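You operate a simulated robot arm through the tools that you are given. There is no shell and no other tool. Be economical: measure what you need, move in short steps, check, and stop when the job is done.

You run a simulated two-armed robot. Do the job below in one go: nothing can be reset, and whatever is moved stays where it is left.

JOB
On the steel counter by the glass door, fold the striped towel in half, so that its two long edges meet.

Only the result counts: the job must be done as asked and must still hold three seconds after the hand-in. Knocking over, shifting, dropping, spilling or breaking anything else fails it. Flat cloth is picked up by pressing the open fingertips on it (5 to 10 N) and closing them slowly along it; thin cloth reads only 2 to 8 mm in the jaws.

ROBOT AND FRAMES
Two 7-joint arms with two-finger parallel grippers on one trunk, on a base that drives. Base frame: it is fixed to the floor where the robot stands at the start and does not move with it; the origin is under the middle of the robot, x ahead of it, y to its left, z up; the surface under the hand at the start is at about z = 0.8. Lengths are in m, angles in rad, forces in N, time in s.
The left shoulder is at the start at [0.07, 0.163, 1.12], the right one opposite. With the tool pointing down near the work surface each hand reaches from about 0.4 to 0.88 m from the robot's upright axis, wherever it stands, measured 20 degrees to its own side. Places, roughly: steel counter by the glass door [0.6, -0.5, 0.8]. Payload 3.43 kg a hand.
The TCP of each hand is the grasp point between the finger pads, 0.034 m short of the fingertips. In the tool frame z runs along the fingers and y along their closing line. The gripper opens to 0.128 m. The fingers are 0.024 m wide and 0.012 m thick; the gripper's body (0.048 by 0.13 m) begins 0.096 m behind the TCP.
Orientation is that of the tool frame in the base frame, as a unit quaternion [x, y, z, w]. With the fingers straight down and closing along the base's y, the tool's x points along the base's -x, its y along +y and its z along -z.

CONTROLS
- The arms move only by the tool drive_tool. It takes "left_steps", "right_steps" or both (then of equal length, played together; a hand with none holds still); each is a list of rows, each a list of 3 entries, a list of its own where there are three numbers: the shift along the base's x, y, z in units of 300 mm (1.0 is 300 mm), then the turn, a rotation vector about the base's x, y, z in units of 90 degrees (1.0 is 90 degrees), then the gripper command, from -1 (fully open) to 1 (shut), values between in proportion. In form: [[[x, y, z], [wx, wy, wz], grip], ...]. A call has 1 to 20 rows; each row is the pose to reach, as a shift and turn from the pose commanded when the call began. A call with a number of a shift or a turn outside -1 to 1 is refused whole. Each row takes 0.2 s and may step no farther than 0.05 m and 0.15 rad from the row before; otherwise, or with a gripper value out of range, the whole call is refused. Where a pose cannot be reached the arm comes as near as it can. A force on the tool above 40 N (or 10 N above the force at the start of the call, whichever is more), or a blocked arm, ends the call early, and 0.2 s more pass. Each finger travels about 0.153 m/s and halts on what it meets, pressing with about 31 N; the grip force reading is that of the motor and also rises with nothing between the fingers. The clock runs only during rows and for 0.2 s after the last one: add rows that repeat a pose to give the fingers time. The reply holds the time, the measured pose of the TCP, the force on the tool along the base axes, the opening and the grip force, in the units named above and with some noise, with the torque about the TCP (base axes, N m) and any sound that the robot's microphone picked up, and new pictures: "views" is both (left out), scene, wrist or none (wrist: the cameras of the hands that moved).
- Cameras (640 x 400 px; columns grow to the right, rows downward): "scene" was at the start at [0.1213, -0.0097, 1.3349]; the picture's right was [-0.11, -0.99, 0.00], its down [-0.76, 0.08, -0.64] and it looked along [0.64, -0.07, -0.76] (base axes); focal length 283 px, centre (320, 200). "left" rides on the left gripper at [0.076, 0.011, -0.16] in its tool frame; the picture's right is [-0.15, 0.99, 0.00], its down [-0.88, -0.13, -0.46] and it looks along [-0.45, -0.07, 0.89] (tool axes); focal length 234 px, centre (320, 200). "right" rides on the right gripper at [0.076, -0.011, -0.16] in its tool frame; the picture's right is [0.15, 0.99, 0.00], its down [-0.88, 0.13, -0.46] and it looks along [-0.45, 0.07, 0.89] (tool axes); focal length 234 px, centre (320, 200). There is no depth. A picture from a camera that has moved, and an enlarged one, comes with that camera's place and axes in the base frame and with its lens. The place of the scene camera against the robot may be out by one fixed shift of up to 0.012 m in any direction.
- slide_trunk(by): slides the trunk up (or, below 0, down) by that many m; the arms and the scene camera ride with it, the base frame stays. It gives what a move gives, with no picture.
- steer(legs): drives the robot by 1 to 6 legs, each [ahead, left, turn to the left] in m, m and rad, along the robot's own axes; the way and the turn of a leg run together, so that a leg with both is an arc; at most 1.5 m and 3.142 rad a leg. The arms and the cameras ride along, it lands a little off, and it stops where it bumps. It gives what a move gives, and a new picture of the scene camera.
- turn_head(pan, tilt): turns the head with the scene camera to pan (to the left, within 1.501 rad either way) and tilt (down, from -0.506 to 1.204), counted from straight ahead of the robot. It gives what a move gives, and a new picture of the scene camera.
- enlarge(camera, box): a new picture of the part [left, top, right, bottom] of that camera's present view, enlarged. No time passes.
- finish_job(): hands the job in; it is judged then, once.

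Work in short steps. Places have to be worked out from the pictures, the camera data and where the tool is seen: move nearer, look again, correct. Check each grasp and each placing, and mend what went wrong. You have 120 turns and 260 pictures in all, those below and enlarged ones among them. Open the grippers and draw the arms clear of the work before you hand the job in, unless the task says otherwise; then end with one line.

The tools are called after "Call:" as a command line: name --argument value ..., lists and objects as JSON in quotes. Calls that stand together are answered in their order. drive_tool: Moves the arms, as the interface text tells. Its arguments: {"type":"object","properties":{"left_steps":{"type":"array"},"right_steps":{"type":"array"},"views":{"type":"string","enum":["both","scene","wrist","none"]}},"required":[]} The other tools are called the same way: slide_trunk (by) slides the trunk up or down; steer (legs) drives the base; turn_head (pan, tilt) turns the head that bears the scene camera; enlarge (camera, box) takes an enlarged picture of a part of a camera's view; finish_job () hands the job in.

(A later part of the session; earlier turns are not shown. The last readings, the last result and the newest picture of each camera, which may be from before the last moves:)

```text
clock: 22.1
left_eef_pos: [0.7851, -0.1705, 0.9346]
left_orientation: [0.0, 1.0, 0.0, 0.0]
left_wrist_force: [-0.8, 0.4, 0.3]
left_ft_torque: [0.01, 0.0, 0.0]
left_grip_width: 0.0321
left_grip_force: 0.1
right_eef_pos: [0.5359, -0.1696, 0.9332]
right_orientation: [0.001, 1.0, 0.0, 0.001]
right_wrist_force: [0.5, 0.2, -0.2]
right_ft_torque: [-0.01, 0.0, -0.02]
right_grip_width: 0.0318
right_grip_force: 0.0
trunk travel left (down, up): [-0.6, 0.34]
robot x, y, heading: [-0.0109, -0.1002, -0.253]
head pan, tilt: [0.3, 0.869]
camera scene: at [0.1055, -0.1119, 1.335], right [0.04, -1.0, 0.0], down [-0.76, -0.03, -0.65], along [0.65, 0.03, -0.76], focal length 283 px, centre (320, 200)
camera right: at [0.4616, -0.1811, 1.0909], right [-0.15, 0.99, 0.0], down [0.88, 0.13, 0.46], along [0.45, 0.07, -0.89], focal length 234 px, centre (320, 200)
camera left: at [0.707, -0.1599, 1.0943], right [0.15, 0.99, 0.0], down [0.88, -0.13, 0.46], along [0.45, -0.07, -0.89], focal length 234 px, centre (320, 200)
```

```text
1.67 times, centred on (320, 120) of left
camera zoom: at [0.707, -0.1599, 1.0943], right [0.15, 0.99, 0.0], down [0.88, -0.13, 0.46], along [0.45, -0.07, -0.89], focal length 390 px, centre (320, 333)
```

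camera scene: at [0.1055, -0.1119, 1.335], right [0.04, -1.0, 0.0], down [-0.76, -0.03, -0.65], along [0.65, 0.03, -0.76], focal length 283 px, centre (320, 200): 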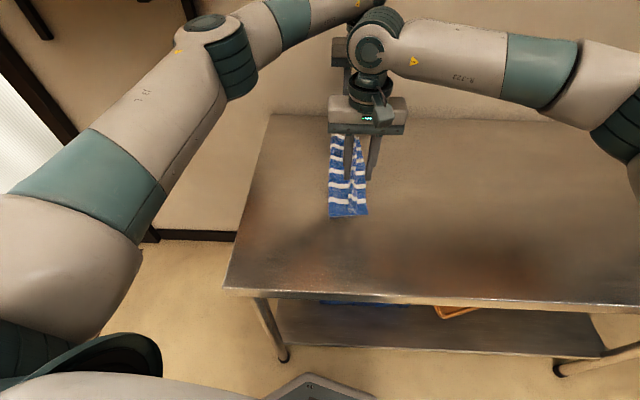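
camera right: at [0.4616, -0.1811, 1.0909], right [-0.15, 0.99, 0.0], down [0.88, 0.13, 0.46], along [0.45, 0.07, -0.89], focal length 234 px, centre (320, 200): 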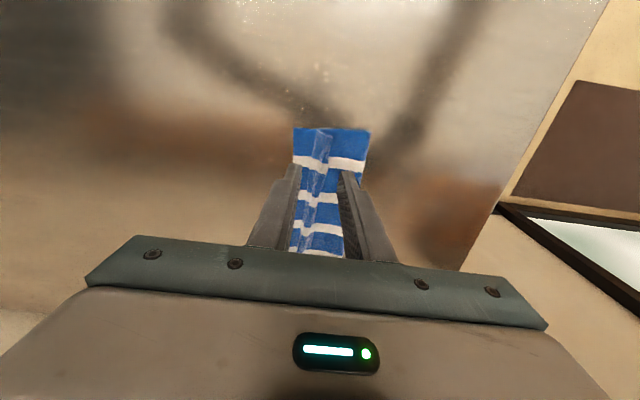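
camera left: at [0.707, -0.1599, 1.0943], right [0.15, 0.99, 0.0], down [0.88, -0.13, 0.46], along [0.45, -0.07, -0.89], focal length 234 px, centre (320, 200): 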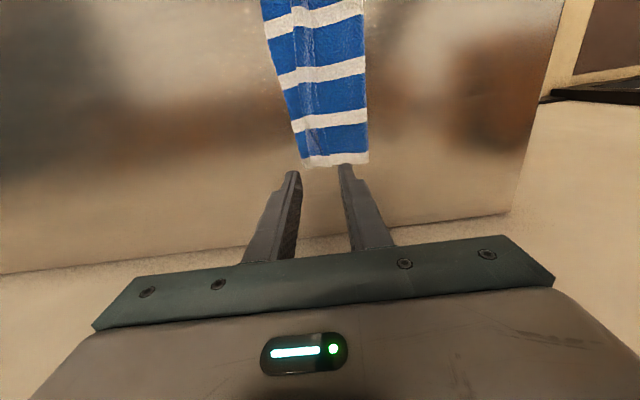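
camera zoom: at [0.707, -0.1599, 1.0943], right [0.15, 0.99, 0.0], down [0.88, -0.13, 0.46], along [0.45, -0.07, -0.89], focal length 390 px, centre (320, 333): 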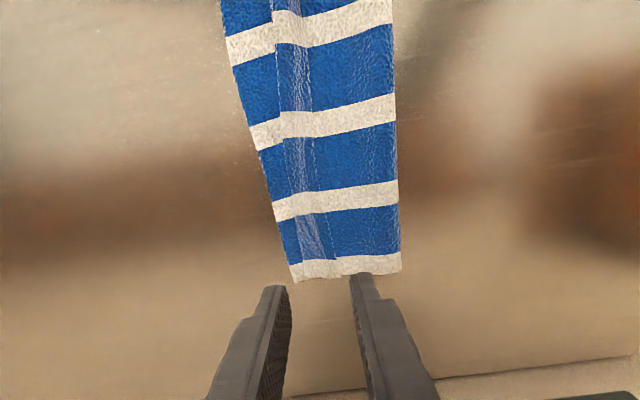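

The hem now lies as a loose curl folded back on the top layer. I close the fingers, set the tips just above the flap left of the curl, and sweep right to flip it open.

Call:
drive_tool --left_steps '[[[0, 0.07, 0], [0, 0, 0], 0.8], [[0, 0.133, 0], [0, 0, 0], 1], [[0, 0.133, -0.12], [0, 0, 0], 1], [[0, 0.133, -0.22], [0, 0, 0], 1], [[0, 0.133, -0.28], [0, 0, 0], 1], [[0, 0.133, -0.311], [0, 0, 0], 1], [[0, 0.1, -0.311], [0, 0, 0], 1], [[0, 0.067, -0.311], [0, 0, 0], 1], [[0, 0.034, -0.311], [0, 0, 0], 1], [[0, 0, -0.311], [0, 0, 0], 1], [[0, -0.033, -0.311], [0, 0, 0], 1], [[0, -0.066, -0.309], [0, 0, 0], 1], [[0, -0.09, -0.306], [0, 0, 0], 1]]' --right_steps '[[[0, 0.07, 0], [0, 0, 0], 0.8], [[0, 0.133, 0], [0, 0, 0], 1], [[0, 0.133, -0.12], [0, 0, 0], 1], [[0, 0.133, -0.22], [0, 0, 0], 1], [[0, 0.133, -0.28], [0, 0, 0], 1], [[0, 0.133, -0.309], [0, 0, 0], 1], [[0, 0.1, -0.309], [0, 0, 0], 1], [[0, 0.067, -0.309], [0, 0, 0], 1], [[0, 0.034, -0.309], [0, 0, 0], 1], [[0, 0, -0.309], [0, 0, 0], 1], [[0, -0.033, -0.309], [0, 0, 0], 1], [[0, -0.066, -0.307], [0, 0, 0], 1], [[0, -0.09, -0.304], [0, 0, 0], 1]]'

Call:
enlarge --camera "right" --box '[220, 100, 440, 260]'

Call:
enlarge --camera "left" --box '[200, 0, 440, 240]'

```text
clock: 24.9
left_eef_pos: [0.7839, -0.1942, 0.8401]
left_orientation: [0.0, 1.0, 0.0, 0.0]
left_wrist_force: [0.2, 0.1, -0.5]
left_ft_torque: [0.03, -0.03, 0.01]
left_grip_width: 0.0
left_grip_force: 30.5
right_eef_pos: [0.5397, -0.1955, 0.841]
right_orientation: [-0.001, 1.0, 0.0, -0.001]
right_wrist_force: [0.3, -0.5, 0.0]
right_ft_torque: [-0.02, -0.01, 0.02]
right_grip_width: 0.0
right_grip_force: 31.1
trunk travel left (down, up): [-0.6, 0.34]
robot x, y, heading: [-0.0138, -0.1031, -0.251]
head pan, tilt: [0.3, 0.869]
camera scene: at [0.1072, -0.1121, 1.3349], right [0.04, -1.0, 0.0], down [-0.76, -0.03, -0.65], along [0.64, 0.03, -0.76], focal length 283 px, centre (320, 200)
camera right: at [0.4643, -0.208, 0.999], right [-0.15, 0.99, 0.0], down [0.88, 0.13, 0.46], along [0.45, 0.07, -0.89], focal length 234 px, centre (320, 200)
camera left: at [0.7069, -0.1842, 1.0007], right [0.15, 0.99, 0.0], down [0.88, -0.13, 0.46], along [0.45, -0.07, -0.89], focal length 234 px, centre (320, 200)
```

scene: 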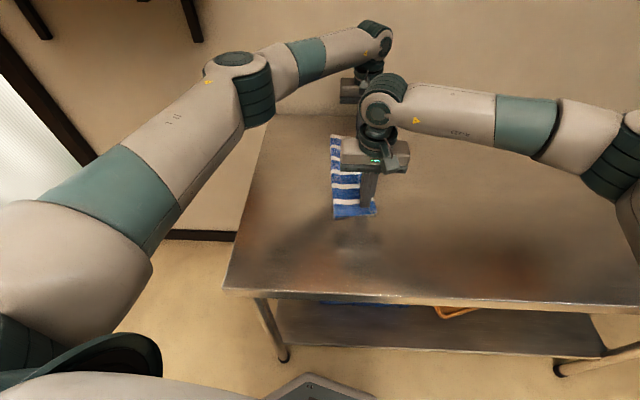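
right: 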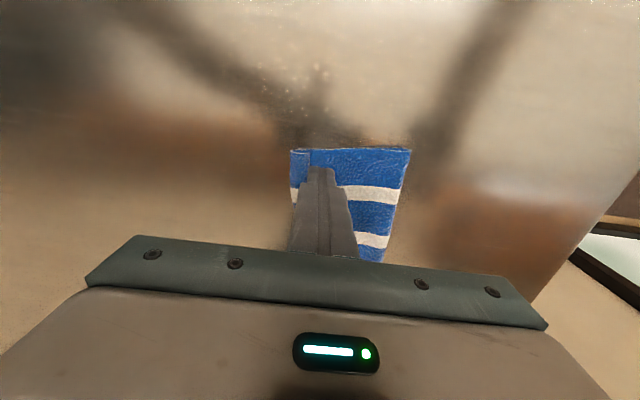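
left: 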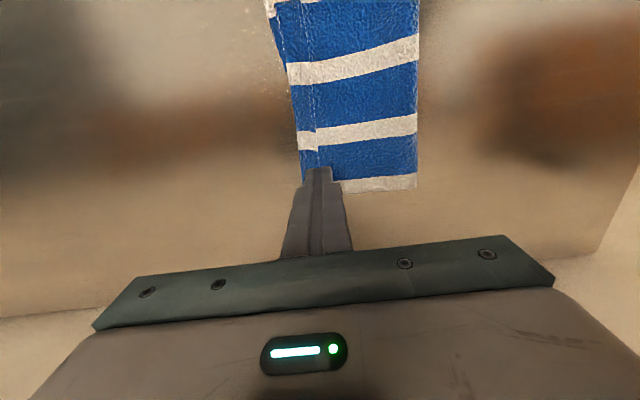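

```text
2.50 times, centred on (330, 180) of right
camera zoom: at [0.4643, -0.208, 0.999], right [-0.15, 0.99, 0.0], down [0.88, 0.13, 0.46], along [0.45, 0.07, -0.89], focal length 585 px, centre (295, 250)
```

zoom: 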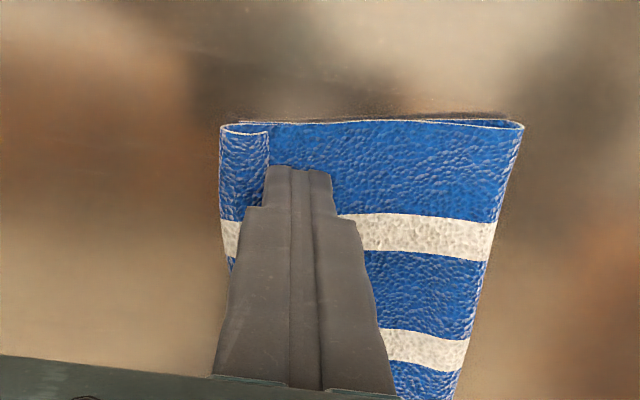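

```text
1.67 times, centred on (320, 120) of left
camera zoom: at [0.7069, -0.1842, 1.0007], right [0.15, 0.99, 0.0], down [0.88, -0.13, 0.46], along [0.45, -0.07, -0.89], focal length 390 px, centre (320, 333)
```

zoom: 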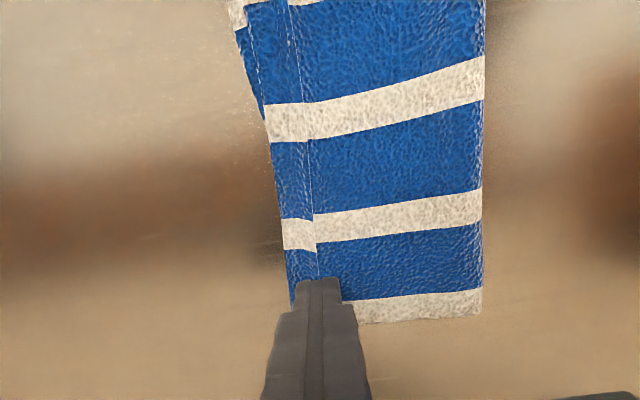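

The sweep slid the top layer right, but the hem (about 17 mm) is still folded back on top, flatter now. I raise both hands to see the whole towel before unrolling it.

Call:
drive_tool --left_steps '[[[0, 0.03, 0.03], [0, 0, 0], 1], [[0, 0.1, 0.15], [0, 0, 0], 1], [[0, 0.2, 0.28], [0, 0, 0], 1], [[0, 0.3, 0.4], [0, 0, 0], 1], [[0, 0.4, 0.5], [0, 0, 0], 1]]' --right_steps '[[[0, 0.03, 0.03], [0, 0, 0], 1], [[0, 0, 0.15], [0, 0, 0], 1], [[0, -0.1, 0.28], [0, 0, 0], 1], [[0, -0.22, 0.38], [0, 0, 0], 1], [[0, -0.34, 0.45], [0, 0, 0], 1]]'

Call:
enlarge --camera "scene" --box '[290, 110, 420, 230]'

```text
clock: 26.1
left_eef_pos: [0.7796, -0.075, 0.9931]
left_orientation: [0.001, 1.0, 0.0, 0.0]
left_wrist_force: [-0.2, -0.6, -0.4]
left_ft_torque: [0.0, -0.04, 0.02]
left_grip_width: 0.0
left_grip_force: 31.0
right_eef_pos: [0.537, -0.2994, 0.9747]
right_orientation: [0.0, 1.0, 0.0, 0.001]
right_wrist_force: [0.5, 0.2, -0.3]
right_ft_torque: [-0.03, 0.0, -0.04]
right_grip_width: 0.0
right_grip_force: 31.0
trunk travel left (down, up): [-0.6, 0.34]
robot x, y, heading: [-0.0139, -0.1007, -0.254]
head pan, tilt: [0.3, 0.869]
camera scene: at [0.106, -0.1118, 1.335], right [0.04, -1.0, 0.0], down [-0.76, -0.03, -0.65], along [0.65, 0.03, -0.76], focal length 283 px, centre (320, 200)
camera right: at [0.462, -0.311, 1.1334], right [-0.15, 0.99, 0.0], down [0.88, 0.13, 0.46], along [0.45, 0.07, -0.89], focal length 234 px, centre (320, 200)
camera left: at [0.7032, -0.0634, 1.1532], right [0.15, 0.99, 0.0], down [0.88, -0.13, 0.46], along [0.45, -0.07, -0.89], focal length 234 px, centre (320, 200)
```

scene: 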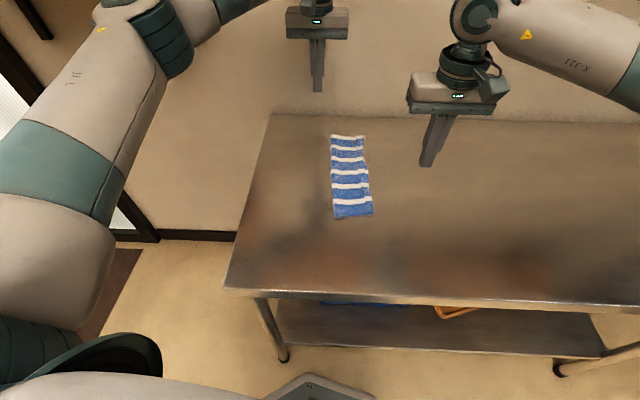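
right: 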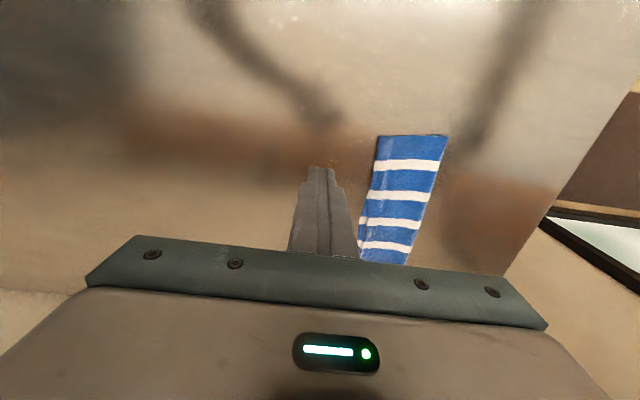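
left: 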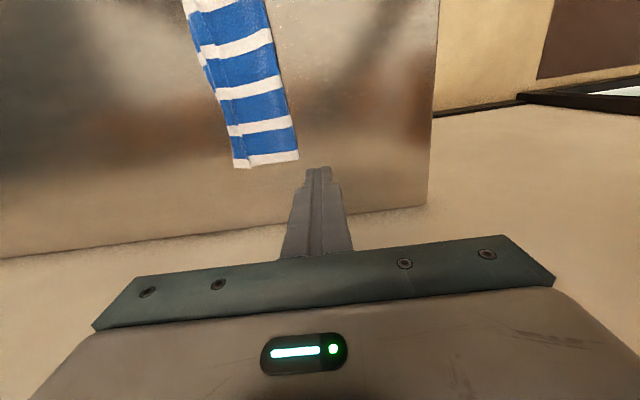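

```text
3.33 times, centred on (355, 170) of scene
camera zoom: at [0.106, -0.1118, 1.335], right [0.04, -1.0, 0.0], down [-0.76, -0.03, -0.65], along [0.65, 0.03, -0.76], focal length 942 px, centre (203, 300)
```

zoom: 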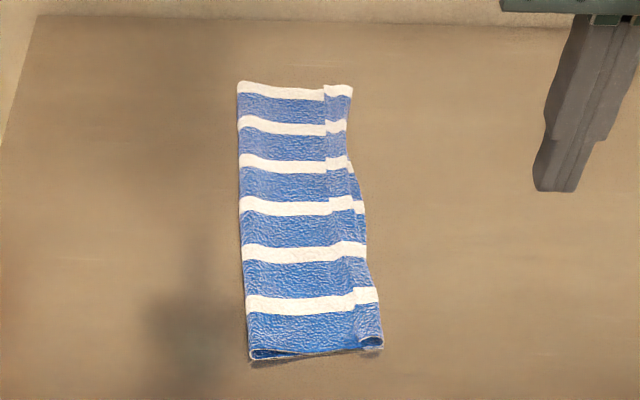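

A hem about 2 cm wide is folded back along the whole length. I'll try spreading it open: the inner finger pressing on the flap just left of the hem, the outer finger on the hem, hands tilted slightly so both touch, then opening. First I position just above.

Call:
drive_tool --left_steps '[[[0, -0.12, 0], [-0.076, 0, 0], 0.906], [[0, -0.25, -0.05], [-0.076, 0, 0], 0.906], [[0.015, -0.383, -0.12], [-0.076, 0, 0], 0.906], [[0.015, -0.383, -0.25], [-0.076, 0, 0], 0.906], [[0.015, -0.383, -0.38], [-0.076, 0, 0], 0.906], [[0.015, -0.383, -0.47], [-0.076, 0, 0], 0.906], [[0.015, -0.383, -0.5], [-0.076, 0, 0], 0.906]]' --right_steps '[[[0, 0.12, 0], [-0.076, 0, 0], 0.906], [[0, 0.25, 0], [-0.076, 0, 0], 0.906], [[0, 0.348, -0.05], [-0.076, 0, 0], 0.906], [[0, 0.348, -0.17], [-0.076, 0, 0], 0.906], [[0, 0.348, -0.3], [-0.076, 0, 0], 0.906], [[0, 0.348, -0.4], [-0.076, 0, 0], 0.906], [[0, 0.348, -0.436], [-0.076, 0, 0], 0.906]]' --views "none"

Call:
enlarge --camera "right" --box '[220, 100, 440, 260]'

Call:
enlarge --camera "left" --box '[240, 80, 420, 240]'

```text
clock: 27.7
left_eef_pos: [0.7886, -0.1912, 0.8384]
left_orientation: [0.001, 0.998, -0.06, 0.0]
left_wrist_force: [1.0, -0.9, 0.5]
left_ft_torque: [0.01, -0.02, 0.01]
left_grip_width: 0.0062
left_grip_force: 0.0
right_eef_pos: [0.5373, -0.1924, 0.8433]
right_orientation: [0.001, 0.998, -0.059, 0.001]
right_wrist_force: [-0.4, 0.5, 0.2]
right_ft_torque: [0.0, -0.02, -0.04]
right_grip_width: 0.006
right_grip_force: 0.0
trunk travel left (down, up): [-0.6, 0.34]
robot x, y, heading: [-0.012, -0.0978, -0.257]
head pan, tilt: [0.3, 0.869]
```

```text
2.50 times, centred on (330, 180) of right
camera zoom: at [0.4629, -0.1847, 1.0019], right [-0.15, 0.98, -0.12], down [0.88, 0.18, 0.44], along [0.45, -0.04, -0.89], focal length 585 px, centre (295, 250)
```

zoom: 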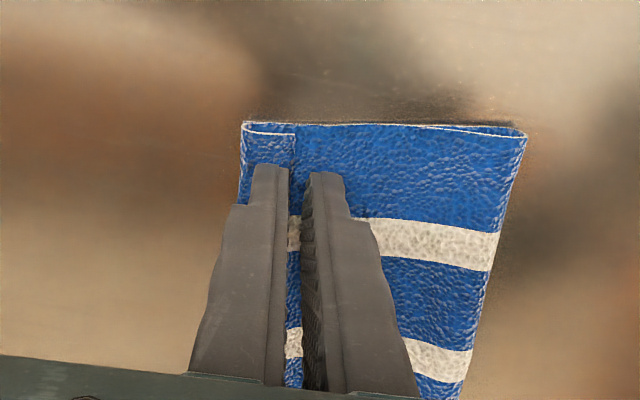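

```text
2.50 times, centred on (330, 160) of left
camera zoom: at [0.7119, -0.1602, 0.9964], right [0.15, 0.98, -0.12], down [0.88, -0.08, 0.47], along [0.45, -0.17, -0.88], focal length 585 px, centre (295, 300)
```

zoom: 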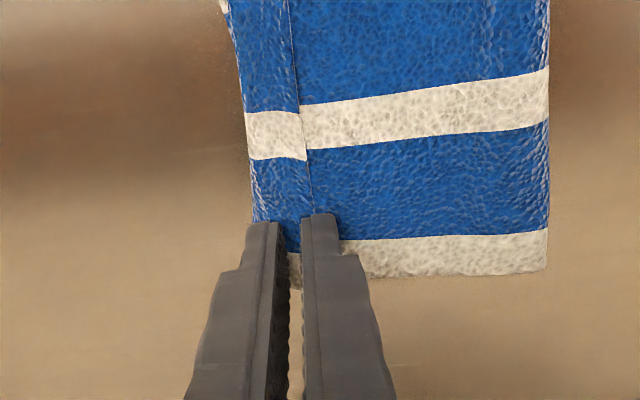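

The right hand is well placed over the hem's free edge. The left needs about 4 mm more to its left; then I creep both down to contact.

Call:
drive_tool --left_steps '[[[0, 0.013, 0.003], [0, 0, 0], 0.906], [[0, 0.013, -0.003], [0, 0, 0], 0.906], [[0, 0.013, -0.006], [0, 0, 0], 0.906]]' --right_steps '[[[0, 0, -0.007], [0, 0, 0], 0.906], [[0, 0, -0.011], [0, 0, 0], 0.906], [[0, 0, -0.014], [0, 0, 0], 0.906]]' --views "none"

```text
clock: 28.5
left_eef_pos: [0.7884, -0.1856, 0.8391]
left_orientation: [0.0, 0.998, -0.061, 0.0]
left_wrist_force: [0.3, 0.4, 0.7]
left_ft_torque: [-0.01, 0.01, 0.01]
left_grip_width: 0.0062
left_grip_force: 0.1
right_eef_pos: [0.538, -0.1922, 0.8392]
right_orientation: [0.0, 0.998, -0.06, 0.0]
right_wrist_force: [0.3, -0.6, 0.6]
right_ft_torque: [-0.01, -0.01, 0.0]
right_grip_width: 0.0059
right_grip_force: 0.2
trunk travel left (down, up): [-0.6, 0.34]
robot x, y, heading: [-0.0122, -0.1008, -0.251]
head pan, tilt: [0.3, 0.869]
```

Barely touching so far; down a little more.

Call:
drive_tool --left_steps '[[[0, 0, -0.003], [0, 0, 0], 0.906], [[0, 0, -0.006], [0, 0, 0], 0.906]]' --right_steps '[[[0, 0, -0.003], [0, 0, 0], 0.906], [[0, 0, -0.006], [0, 0, 0], 0.906]]' --views "none"

```text
clock: 29.1
left_eef_pos: [0.7876, -0.186, 0.8382]
left_orientation: [0.0, 0.998, -0.06, 0.0]
left_wrist_force: [0.1, -0.7, 3.4]
left_ft_torque: [0.0, -0.01, -0.01]
left_grip_width: 0.0057
left_grip_force: 0.1
right_eef_pos: [0.5379, -0.1923, 0.8377]
right_orientation: [0.001, 0.998, -0.06, 0.0]
right_wrist_force: [0.0, 0.5, 1.2]
right_ft_torque: [-0.03, 0.0, -0.02]
right_grip_width: 0.0059
right_grip_force: 0.1
trunk travel left (down, up): [-0.6, 0.34]
robot x, y, heading: [-0.0128, -0.1056, -0.254]
head pan, tilt: [0.3, 0.869]
```

Now pressing lightly, I add a bit of force and spread: open the fingers while shifting right, so the inner finger stays put and the outer carries the hem.

Call:
drive_tool --left_steps '[[[0, 0, -0.003], [0, 0, 0], 0.906], [[0, -0.01, -0.003], [0.01, 0, 0], 0.83], [[0, -0.02, -0.003], [0.02, 0, 0], 0.75], [[0, -0.03, -0.003], [0.03, 0, 0], 0.67], [[0, -0.04, -0.003], [0.04, 0, 0], 0.59], [[0, -0.05, -0.003], [0.05, 0, 0], 0.51], [[0, -0.06, -0.003], [0.06, 0, 0], 0.43], [[0, -0.07, -0.003], [0.07, 0, 0], 0.35], [[0, -0.08, -0.003], [0.076, 0, 0], 0.28]]' --right_steps '[[[0, 0, -0.006], [0, 0, 0], 0.906], [[0, -0.01, -0.007], [0.01, 0, 0], 0.83], [[0, -0.02, -0.007], [0.02, 0, 0], 0.75], [[0, -0.03, -0.007], [0.03, 0, 0], 0.67], [[0, -0.04, -0.007], [0.04, 0, 0], 0.59], [[0, -0.05, -0.007], [0.05, 0, 0], 0.51], [[0, -0.06, -0.007], [0.06, 0, 0], 0.43], [[0, -0.07, -0.007], [0.07, 0, 0], 0.35], [[0, -0.08, -0.007], [0.076, 0, 0], 0.28]]' --views "none"

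Call:
enlarge --camera "right" --box '[220, 100, 440, 260]'

Call:
enlarge --camera "left" --box '[220, 80, 420, 240]'

```text
clock: 31.1
left_eef_pos: [0.7868, -0.2104, 0.8378]
left_orientation: [0.0, 1.0, 0.001, 0.0]
left_wrist_force: [0.2, 0.4, 4.7]
left_ft_torque: [0.15, -0.03, 0.03]
left_grip_width: 0.0466
left_grip_force: 0.1
right_eef_pos: [0.5379, -0.2155, 0.8363]
right_orientation: [0.0, 1.0, 0.0, 0.001]
right_wrist_force: [0.1, 1.4, 7.1]
right_ft_torque: [0.17, 0.09, 0.01]
right_grip_width: 0.0467
right_grip_force: 0.4
trunk travel left (down, up): [-0.6, 0.34]
robot x, y, heading: [-0.0116, -0.1012, -0.253]
head pan, tilt: [0.3, 0.869]
```

```text
2.50 times, centred on (330, 180) of right
camera zoom: at [0.4633, -0.2286, 0.9946], right [-0.15, 0.99, 0.0], down [0.88, 0.13, 0.46], along [0.45, 0.07, -0.89], focal length 585 px, centre (295, 250)
```

zoom: 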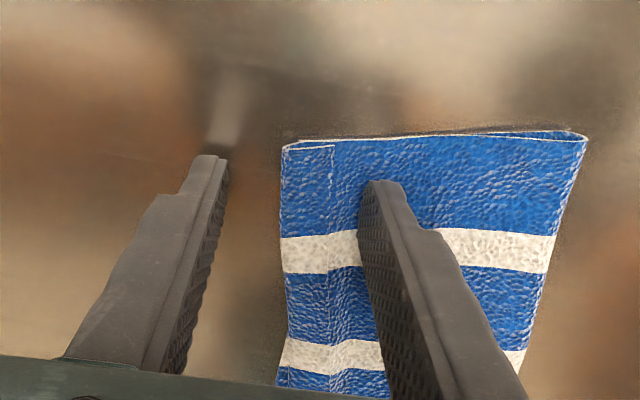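

```text
2.50 times, centred on (320, 160) of left
camera zoom: at [0.7098, -0.1991, 0.997], right [0.15, 0.99, 0.0], down [0.88, -0.13, 0.46], along [0.45, -0.07, -0.89], focal length 585 px, centre (320, 300)
```

zoom: 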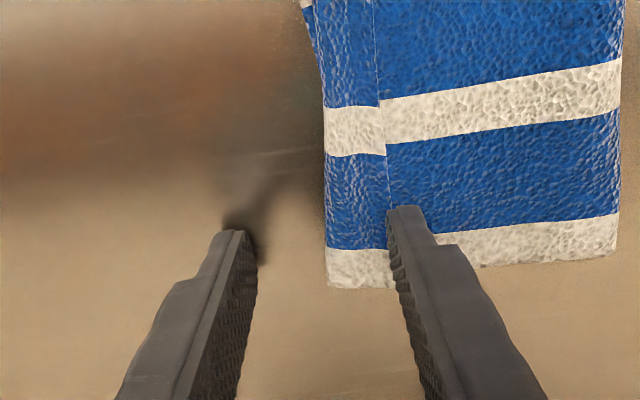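

The outer finger slipped without gripping, since it carried no load. Next try: the left hand anchors the towel with closed fingers on the middle of the flap, while the right presses closed fingertips on the near hem to drag it open. I position both just above first.

Call:
drive_tool --left_steps '[[[0, 0, 0.06], [0, 0, 0], 0.4], [[-0.08, 0.05, 0.08], [0, 0, 0], 0.7], [[-0.16, 0.1, 0.08], [0, 0, 0], 1], [[-0.24, 0.167, 0.08], [0, 0, 0], 1], [[-0.29, 0.167, 0.04], [0, 0, 0], 1], [[-0.29, 0.167, 0.008], [0, 0, 0], 1], [[-0.29, 0.167, 0.003], [0, 0, 0], 1]]' --right_steps '[[[0, 0, 0.06], [0, 0, 0], 0.4], [[0, -0.008, 0.08], [0, 0, 0], 0.7], [[0, -0.008, 0.08], [0, 0, 0], 1], [[0, -0.008, 0.08], [0, 0, 0], 1], [[0, -0.008, 0.05], [0, 0, 0], 1], [[0, -0.008, 0.02], [0, 0, 0], 1], [[0, -0.008, 0.015], [0, 0, 0], 1]]'

```text
clock: 32.7
left_eef_pos: [0.7009, -0.1602, 0.8374]
left_orientation: [0.0, 1.0, 0.001, 0.0]
left_wrist_force: [0.0, 0.0, -0.4]
left_ft_torque: [-0.02, 0.0, -0.01]
left_grip_width: 0.0
left_grip_force: 30.8
right_eef_pos: [0.5379, -0.2179, 0.8408]
right_orientation: [0.0, 1.0, 0.0, 0.0]
right_wrist_force: [0.4, 0.7, -0.2]
right_ft_torque: [0.02, 0.01, -0.03]
right_grip_width: 0.0001
right_grip_force: 31.1
trunk travel left (down, up): [-0.6, 0.34]
robot x, y, heading: [-0.0119, -0.0986, -0.253]
head pan, tilt: [0.3, 0.869]
camera scene: at [0.1071, -0.1117, 1.3349], right [0.04, -1.0, 0.0], down [-0.76, -0.03, -0.65], along [0.64, 0.03, -0.76], focal length 283 px, centre (320, 200)
camera right: at [0.4631, -0.2309, 1.0002], right [-0.15, 0.99, 0.0], down [0.88, 0.13, 0.46], along [0.45, 0.07, -0.89], focal length 234 px, centre (320, 200)
camera left: at [0.6236, -0.1488, 0.9968], right [0.15, 0.99, 0.0], down [0.88, -0.13, 0.46], along [0.45, -0.07, -0.89], focal length 234 px, centre (320, 200)
```

scene: 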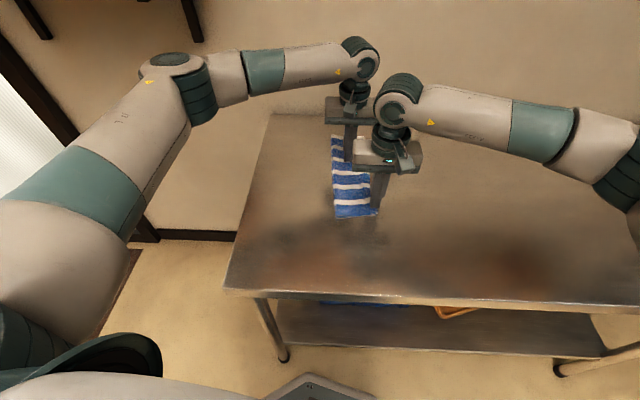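
right: 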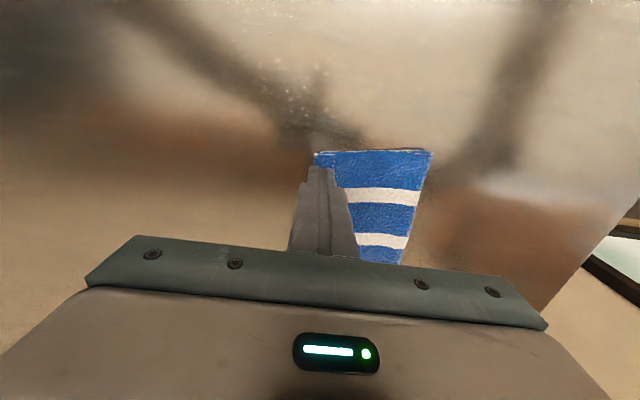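
left: 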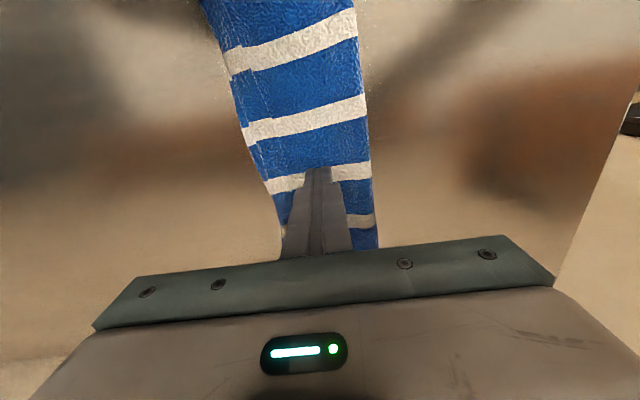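

Positions look right. I creep both down to contact.

Call:
drive_tool --left_steps '[[[0, 0, -0.005], [0, 0, 0], 1], [[0, 0, -0.008], [0, 0, 0], 1], [[0, 0, -0.011], [0, 0, 0], 1]]' --right_steps '[[[0, 0, -0.005], [0, 0, 0], 1], [[0, 0, -0.008], [0, 0, 0], 1], [[0, 0, -0.011], [0, 0, 0], 1]]' --views "none"

```text
clock: 33.5
left_eef_pos: [0.7014, -0.1599, 0.8356]
left_orientation: [0.0, 1.0, -0.001, 0.001]
left_wrist_force: [-0.1, 1.2, 12.5]
left_ft_torque: [0.03, 0.03, -0.01]
left_grip_width: 0.0003
left_grip_force: 31.3
right_eef_pos: [0.5375, -0.2208, 0.8394]
right_orientation: [0.0, 1.0, 0.001, 0.002]
right_wrist_force: [0.1, -0.1, 1.1]
right_ft_torque: [0.02, 0.02, 0.03]
right_grip_width: 0.0001
right_grip_force: 30.9
trunk travel left (down, up): [-0.6, 0.34]
robot x, y, heading: [-0.0143, -0.1014, -0.254]
head pan, tilt: [0.3, 0.869]
```

Left anchors at 12 N and the right just touches. I press the right down 2 mm more and drag it 3 cm to the right.

Call:
drive_tool --right_steps '[[[0, 0, -0.004], [0, 0, 0], 1], [[0, 0, -0.008], [0, 0, 0], 1], [[0, -0.015, -0.008], [0, 0, 0], 1], [[0, -0.03, -0.009], [0, 0, 0], 1], [[0, -0.045, -0.01], [0, 0, 0], 1], [[0, -0.06, -0.01], [0, 0, 0], 1], [[0, -0.075, -0.01], [0, 0, 0], 1], [[0, -0.09, -0.01], [0, 0, 0], 1]]' --views "wrist"

Call:
enlarge --camera "right" --box '[240, 110, 460, 260]'

```text
clock: 35.3
left_eef_pos: [0.7, -0.1599, 0.836]
left_orientation: [0.0, 1.0, 0.0, 0.0]
left_wrist_force: [0.2, -1.0, 13.4]
left_ft_torque: [-0.03, 0.0, 0.02]
left_grip_width: 0.0
left_grip_force: 30.6
right_eef_pos: [0.538, -0.2453, 0.8373]
right_orientation: [-0.001, 1.0, 0.0, 0.001]
right_wrist_force: [1.7, 3.7, 15.2]
right_ft_torque: [0.19, 0.01, -0.03]
right_grip_width: 0.0004
right_grip_force: 31.5
trunk travel left (down, up): [-0.6, 0.34]
robot x, y, heading: [-0.0111, -0.1015, -0.249]
head pan, tilt: [0.3, 0.869]
camera right: at [0.462, -0.2572, 0.9952], right [-0.15, 0.99, 0.0], down [0.88, 0.13, 0.46], along [0.45, 0.07, -0.89], focal length 234 px, centre (320, 200)
```

right: 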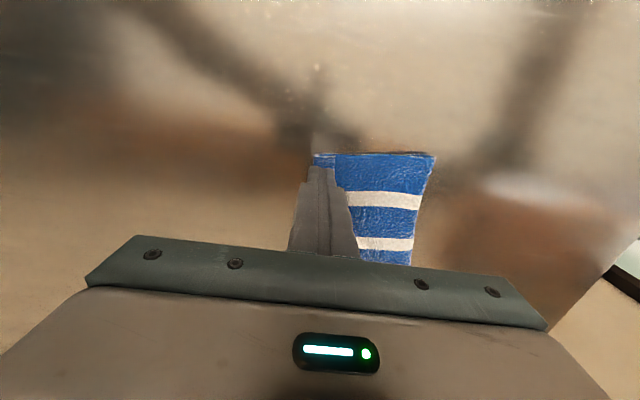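

```text
2.67 times, centred on (350, 185) of right
camera zoom: at [0.462, -0.2572, 0.9952], right [-0.15, 0.99, 0.0], down [0.88, 0.13, 0.46], along [0.45, 0.07, -0.89], focal length 624 px, centre (240, 240)
```

zoom: 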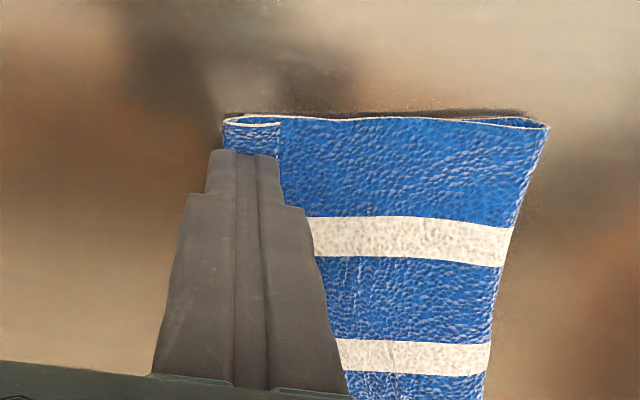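

Finger and layers all moved together: cloth on cloth sticks. I drag the same amount back to undo that shear, then lift off.

Call:
drive_tool --right_steps '[[[0, 0.015, 0], [0, 0, 0], 1], [[0, 0.03, 0], [0, 0, 0], 1], [[0, 0.045, 0], [0, 0, 0], 1], [[0, 0.06, 0], [0, 0, 0], 1], [[0, 0.075, 0], [0, 0, 0], 1], [[0, 0.082, 0], [0, 0, 0], 1], [[0, 0.082, 0.03], [0, 0, 0], 1], [[0, 0.04, 0.12], [0, 0, 0], 1], [[0, -0.1, 0.25], [0, 0, 0], 1], [[0, -0.25, 0.35], [0, 0, 0], 1]]' --left_steps '[[[0, 0, 0], [0, 0, 0], 1], [[0, 0, 0], [0, 0, 0], 1], [[0, 0, 0], [0, 0, 0], 1], [[0, 0, 0], [0, 0, 0], 1], [[0, 0, 0], [0, 0, 0], 1], [[0, 0, 0], [0, 0, 0], 1], [[0, 0, 0.03], [0, 0, 0], 1], [[0, 0.05, 0.12], [0, 0, 0], 1], [[0.05, 0.15, 0.25], [0, 0, 0], 1], [[0.1, 0.28, 0.35], [0, 0, 0], 1]]' --views "none"

Call:
enlarge --camera "scene" --box '[300, 110, 420, 230]'

```text
refused: row 9 steps farther than a row can; nothing moved
```

```text
3.33 times, centred on (360, 170) of scene
camera zoom: at [0.1042, -0.1109, 1.3353], right [0.04, -1.0, 0.0], down [-0.76, -0.03, -0.65], along [0.65, 0.03, -0.76], focal length 942 px, centre (187, 300)
```

zoom: 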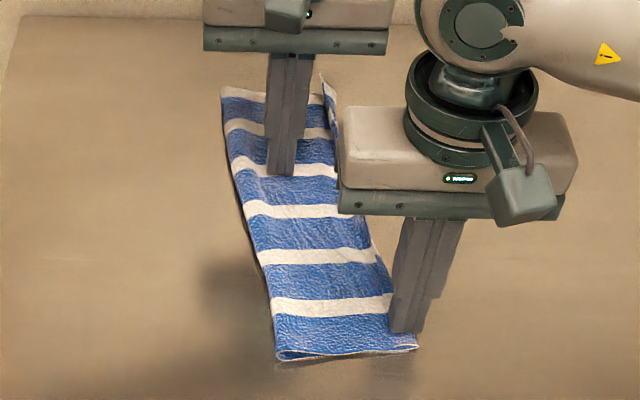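

One row was too large, so nothing moved. I repeat it with smaller steps.

Call:
drive_tool --right_steps '[[[0, 0.015, 0], [0, 0, 0], 1], [[0, 0.03, 0], [0, 0, 0], 1], [[0, 0.045, 0], [0, 0, 0], 1], [[0, 0.06, 0], [0, 0, 0], 1], [[0, 0.075, 0], [0, 0, 0], 1], [[0, 0.082, 0], [0, 0, 0], 1], [[0, 0.082, 0.03], [0, 0, 0], 1], [[0, 0.04, 0.1], [0, 0, 0], 1], [[0, -0.04, 0.2], [0, 0, 0], 1], [[0, -0.14, 0.28], [0, 0, 0], 1], [[0, -0.26, 0.35], [0, 0, 0], 1]]' --left_steps '[[[0, 0, 0], [0, 0, 0], 1], [[0, 0, 0], [0, 0, 0], 1], [[0, 0, 0], [0, 0, 0], 1], [[0, 0, 0], [0, 0, 0], 1], [[0, 0, 0], [0, 0, 0], 1], [[0, 0, 0], [0, 0, 0], 1], [[0, 0, 0.03], [0, 0, 0], 1], [[0, 0.04, 0.1], [0, 0, 0], 1], [[0.05, 0.12, 0.2], [0, 0, 0], 1], [[0.1, 0.2, 0.28], [0, 0, 0], 1], [[0.15, 0.3, 0.35], [0, 0, 0], 1]]' --views "wrist"

Call:
enlarge --camera "scene" --box '[300, 110, 420, 230]'

```text
clock: 37.7
left_eef_pos: [0.7444, -0.0686, 0.9407]
left_orientation: [0.001, 1.0, 0.0, 0.0]
left_wrist_force: [0.0, 0.0, -0.3]
left_ft_torque: [-0.02, -0.02, -0.01]
left_grip_width: 0.0001
left_grip_force: 30.5
right_eef_pos: [0.5398, -0.3289, 0.9376]
right_orientation: [0.0, 1.0, 0.0, -0.001]
right_wrist_force: [-0.6, -0.3, 0.1]
right_ft_torque: [0.05, -0.03, 0.0]
right_grip_width: 0.0
right_grip_force: 30.7
trunk travel left (down, up): [-0.6, 0.34]
robot x, y, heading: [-0.0155, -0.1018, -0.25]
head pan, tilt: [0.3, 0.869]
camera right: at [0.4655, -0.3409, 1.0972], right [-0.15, 0.99, 0.0], down [0.88, 0.13, 0.46], along [0.45, 0.07, -0.89], focal length 234 px, centre (320, 200)
camera left: at [0.6681, -0.0568, 1.1002], right [0.15, 0.99, 0.0], down [0.88, -0.13, 0.46], along [0.45, -0.07, -0.89], focal length 234 px, centre (320, 200)
```

right: 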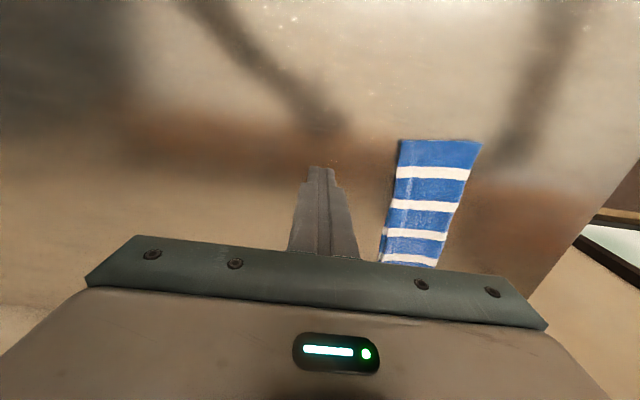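
left: 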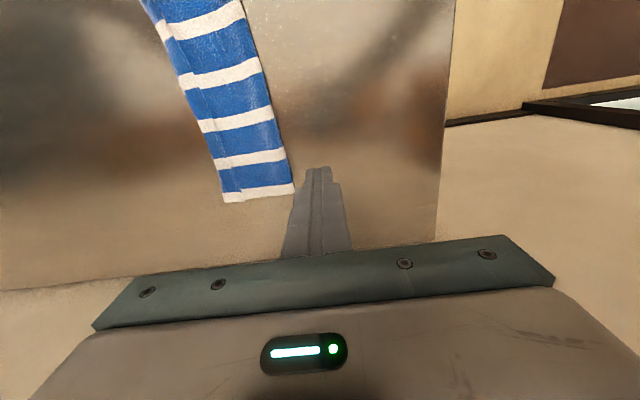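

```text
3.33 times, centred on (360, 170) of scene
camera zoom: at [0.106, -0.112, 1.335], right [0.04, -1.0, 0.0], down [-0.76, -0.03, -0.65], along [0.65, 0.03, -0.76], focal length 942 px, centre (187, 300)
```

zoom: 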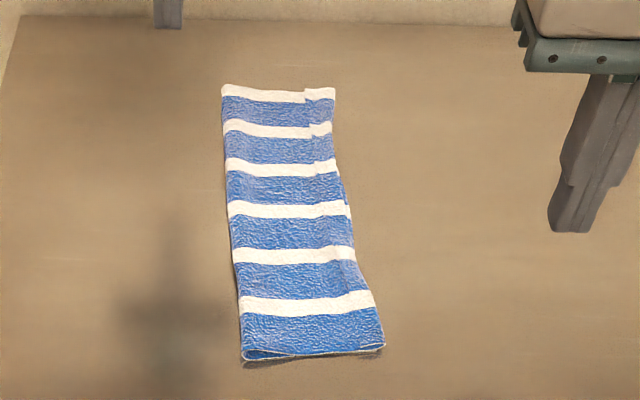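

Restored, and the near end's hem looks different now. I look closer from the right wrist camera.

Call:
enlarge --camera "right" --box '[360, 120, 500, 280]'

Call:
enlarge --camera "left" --box '[140, 80, 310, 220]'

```text
2.50 times, centred on (430, 200) of right
camera zoom: at [0.4655, -0.3409, 1.0972], right [-0.15, 0.99, 0.0], down [0.88, 0.13, 0.46], along [0.45, 0.07, -0.89], focal length 585 px, centre (45, 200)
```

zoom: 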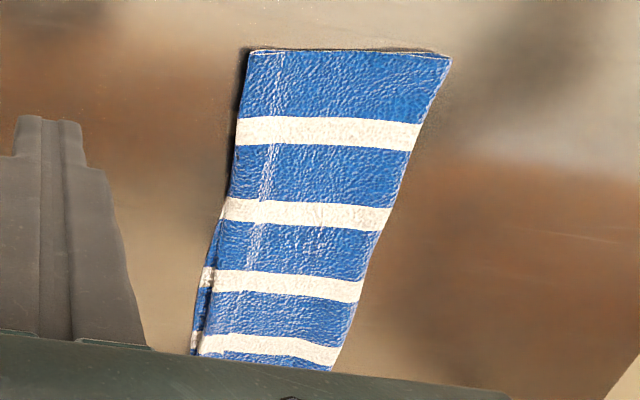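

```text
2.86 times, centred on (225, 150) of left
camera zoom: at [0.6681, -0.0568, 1.1002], right [0.15, 0.99, 0.0], down [0.88, -0.13, 0.46], along [0.45, -0.07, -0.89], focal length 669 px, centre (591, 343)
```

zoom: 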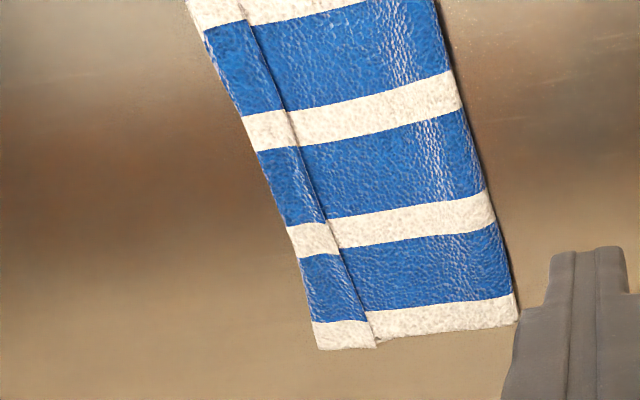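

The near half appears to have no fold-back any more. I zoom in on its corner to make sure.

Call:
enlarge --camera "right" --box '[385, 130, 435, 162]'

Call:
enlarge --camera "scene" --box '[355, 185, 385, 225]'

```text
12.50 times, centred on (410, 146) of right
camera zoom: at [0.4655, -0.3409, 1.0972], right [-0.15, 0.99, 0.0], down [0.88, 0.13, 0.46], along [0.45, 0.07, -0.89], focal length 2927 px, centre (-805, 875)
```

zoom: 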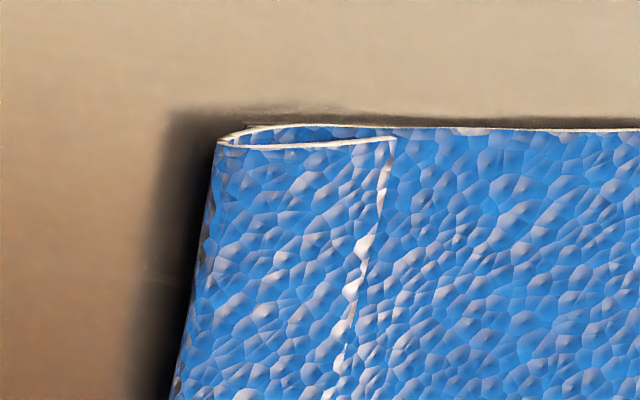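

```text
10.00 times, centred on (370, 205) of scene
camera zoom: at [0.106, -0.112, 1.335], right [0.04, -1.0, 0.0], down [-0.76, -0.03, -0.65], along [0.65, 0.03, -0.76], focal length 2826 px, centre (-180, 150)
```

zoom: 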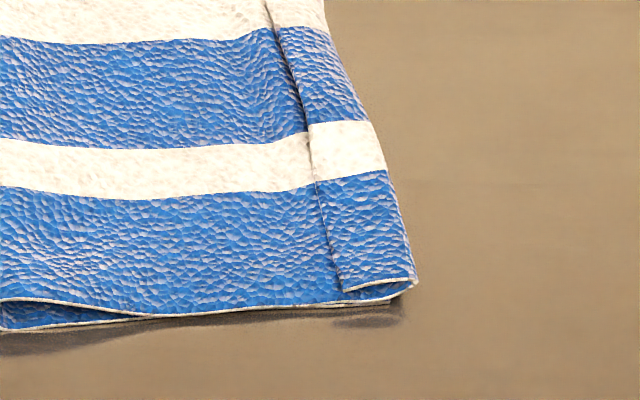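

The hem is still folded back (about 18 mm near, 27 mm far). Since the layers stick, I'll use a catch: the inner finger anchors the flap while the outer finger starts just left of the hem's free edge and pushes that edge right as the jaws open. I move into place above.

Call:
drive_tool --left_steps '[[[0.03, -0.1, 0], [0, 0, 0], 0.906], [[0.07, -0.22, 0], [0, 0, 0], 0.906], [[0.135, -0.338, -0.03], [0, 0, 0], 0.906], [[0.135, -0.338, -0.15], [0, 0, 0], 0.906], [[0.135, -0.338, -0.26], [0, 0, 0], 0.906], [[0.135, -0.338, -0.329], [-0.013, 0, 0], 0.906]]' --right_steps '[[[0, 0.15, 0], [0, 0, 0], 0.906], [[0, 0.31, 0], [0, 0, 0], 0.906], [[-0.006, 0.46, -0.02], [0, 0, 0], 0.906], [[-0.006, 0.46, -0.14], [0, 0, 0], 0.906], [[-0.006, 0.46, -0.25], [0, 0, 0], 0.906], [[-0.006, 0.46, -0.319], [-0.013, 0, 0], 0.906]]' --views "none"

Call:
enlarge --camera "right" --box '[240, 110, 400, 230]'

Call:
enlarge --camera "left" --box '[240, 90, 400, 230]'

```text
clock: 39.1
left_eef_pos: [0.7874, -0.1717, 0.8391]
left_orientation: [0.0, 1.0, -0.011, 0.0]
left_wrist_force: [0.3, 0.9, 0.0]
left_ft_torque: [0.0, 0.01, 0.01]
left_grip_width: 0.0059
left_grip_force: 0.0
right_eef_pos: [0.5355, -0.1864, 0.8454]
right_orientation: [0.0, 1.0, -0.01, 0.0]
right_wrist_force: [0.4, 0.2, 0.7]
right_ft_torque: [-0.03, -0.01, 0.0]
right_grip_width: 0.006
right_grip_force: 0.1
trunk travel left (down, up): [-0.6, 0.34]
robot x, y, heading: [-0.0139, -0.0999, -0.254]
head pan, tilt: [0.3, 0.869]
```

```text
3.33 times, centred on (320, 170) of right
camera zoom: at [0.4615, -0.1952, 1.0032], right [-0.15, 0.99, -0.02], down [0.88, 0.14, 0.45], along [0.45, 0.05, -0.89], focal length 781 px, centre (320, 300)
```

zoom: 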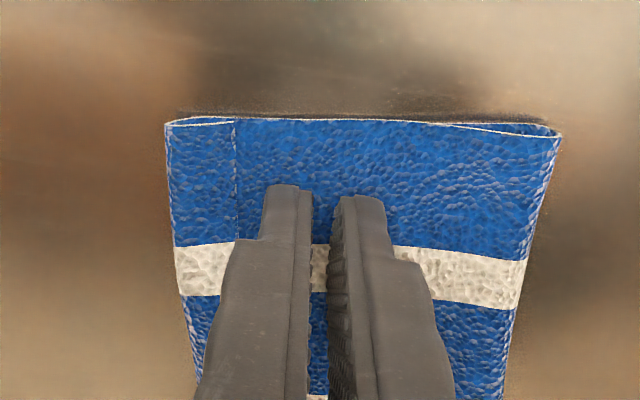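

```text
2.86 times, centred on (320, 160) of left
camera zoom: at [0.7103, -0.1581, 0.9981], right [0.15, 0.99, -0.02], down [0.88, -0.12, 0.46], along [0.45, -0.09, -0.89], focal length 669 px, centre (320, 314)
```

zoom: 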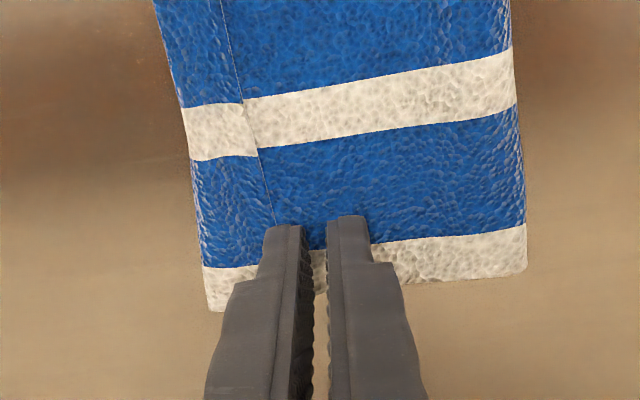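

The right is placed fine, with its free edge about 5 mm left of the finger in view. I shift the left hand 6 mm left and creep both down to light contact.

Call:
drive_tool --left_steps '[[[0, 0.01, 0.006], [0, 0, 0], 0.906], [[0, 0.02, 0.004], [0, 0, 0], 0.906], [[0, 0.02, -0.004], [0, 0, 0], 0.906], [[0, 0.02, -0.007], [0, 0, 0], 0.906]]' --right_steps '[[[0, 0, -0.012], [0, 0, 0], 0.906], [[0, 0, -0.02], [0, 0, 0], 0.906], [[0, 0, -0.024], [0, 0, 0], 0.906], [[0, 0, -0.027], [0, 0, 0], 0.906]]' --views "none"

```text
clock: 40.1
left_eef_pos: [0.7866, -0.1663, 0.8384]
left_orientation: [0.0, 1.0, -0.011, 0.001]
left_wrist_force: [0.7, 0.2, 0.2]
left_ft_torque: [0.01, 0.0, 0.01]
left_grip_width: 0.006
left_grip_force: 0.1
right_eef_pos: [0.535, -0.186, 0.8359]
right_orientation: [-0.001, 1.0, -0.009, 0.0]
right_wrist_force: [2.0, -1.0, 11.6]
right_ft_torque: [-0.02, 0.04, -0.01]
right_grip_width: 0.0062
right_grip_force: 0.1
trunk travel left (down, up): [-0.6, 0.34]
robot x, y, heading: [-0.0112, -0.0992, -0.254]
head pan, tilt: [0.3, 0.869]
```

Right is pressing at 12 N. I lower the left 2 mm more, then open both jaws while shifting right, anchored at the inner fingers.

Call:
drive_tool --left_steps '[[[0, 0, -0.004], [0, 0, 0], 0.906], [[0, 0, -0.008], [0, 0, 0], 0.906], [[0, -0.011, -0.008], [0, 0, 0], 0.81], [[0, -0.022, -0.008], [0, 0, 0], 0.7], [[0, -0.033, -0.008], [0, 0, 0], 0.6], [[0, -0.044, -0.008], [0, 0, 0], 0.5], [[0, -0.055, -0.008], [0, 0, 0], 0.4], [[0, -0.066, -0.008], [0, 0, 0], 0.3], [[0, -0.077, -0.008], [0, 0, 0], 0.19], [[0, -0.087, -0.008], [0, 0, 0], 0.09]]' --right_steps '[[[0, 0, 0], [0, 0, 0], 0.906], [[0, 0, 0], [0, 0, 0], 0.906], [[0, -0.011, 0], [0, 0, 0], 0.81], [[0, -0.022, 0], [0, 0, 0], 0.7], [[0, -0.033, 0], [0, 0, 0], 0.6], [[0, -0.044, 0], [0, 0, 0], 0.5], [[0, -0.055, 0], [0, 0, 0], 0.4], [[0, -0.066, 0], [0, 0, 0], 0.3], [[0, -0.077, 0], [0, 0, 0], 0.19], [[0, -0.077, 0], [0, 0, 0], 0.19]]' --views "none"

Call:
enlarge --camera "right" --box '[220, 110, 420, 250]'

Call:
enlarge --camera "left" --box '[220, 90, 420, 240]'

```text
clock: 42.3
left_eef_pos: [0.7847, -0.1906, 0.8375]
left_orientation: [0.0, 1.0, -0.011, -0.001]
left_wrist_force: [0.0, 0.4, 3.6]
left_ft_torque: [0.15, -0.02, 0.01]
left_grip_width: 0.0584
left_grip_force: 0.4
right_eef_pos: [0.5347, -0.2076, 0.8358]
right_orientation: [0.0, 1.0, -0.009, 0.0]
right_wrist_force: [2.3, 1.9, 19.8]
right_ft_torque: [0.72, 0.04, -0.1]
right_grip_width: 0.053
right_grip_force: 0.7
trunk travel left (down, up): [-0.6, 0.34]
robot x, y, heading: [-0.0146, -0.1028, -0.254]
head pan, tilt: [0.3, 0.869]
```

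```text
2.86 times, centred on (320, 180) of right
camera zoom: at [0.4596, -0.217, 0.9951], right [-0.15, 0.99, -0.02], down [0.88, 0.14, 0.45], along [0.45, 0.05, -0.89], focal length 669 px, centre (320, 257)
```

zoom: 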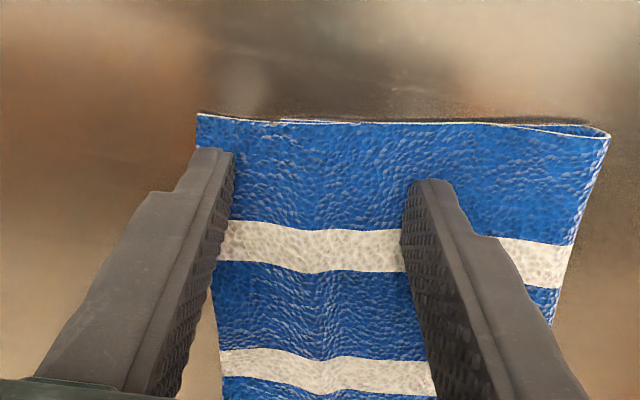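

```text
2.67 times, centred on (320, 165) of left
camera zoom: at [0.7072, -0.1769, 0.9968], right [0.15, 0.99, -0.02], down [0.88, -0.12, 0.46], along [0.45, -0.09, -0.89], focal length 624 px, centre (320, 293)
```

zoom: 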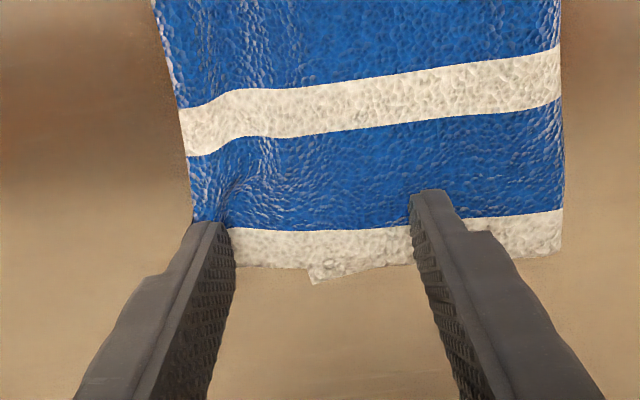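

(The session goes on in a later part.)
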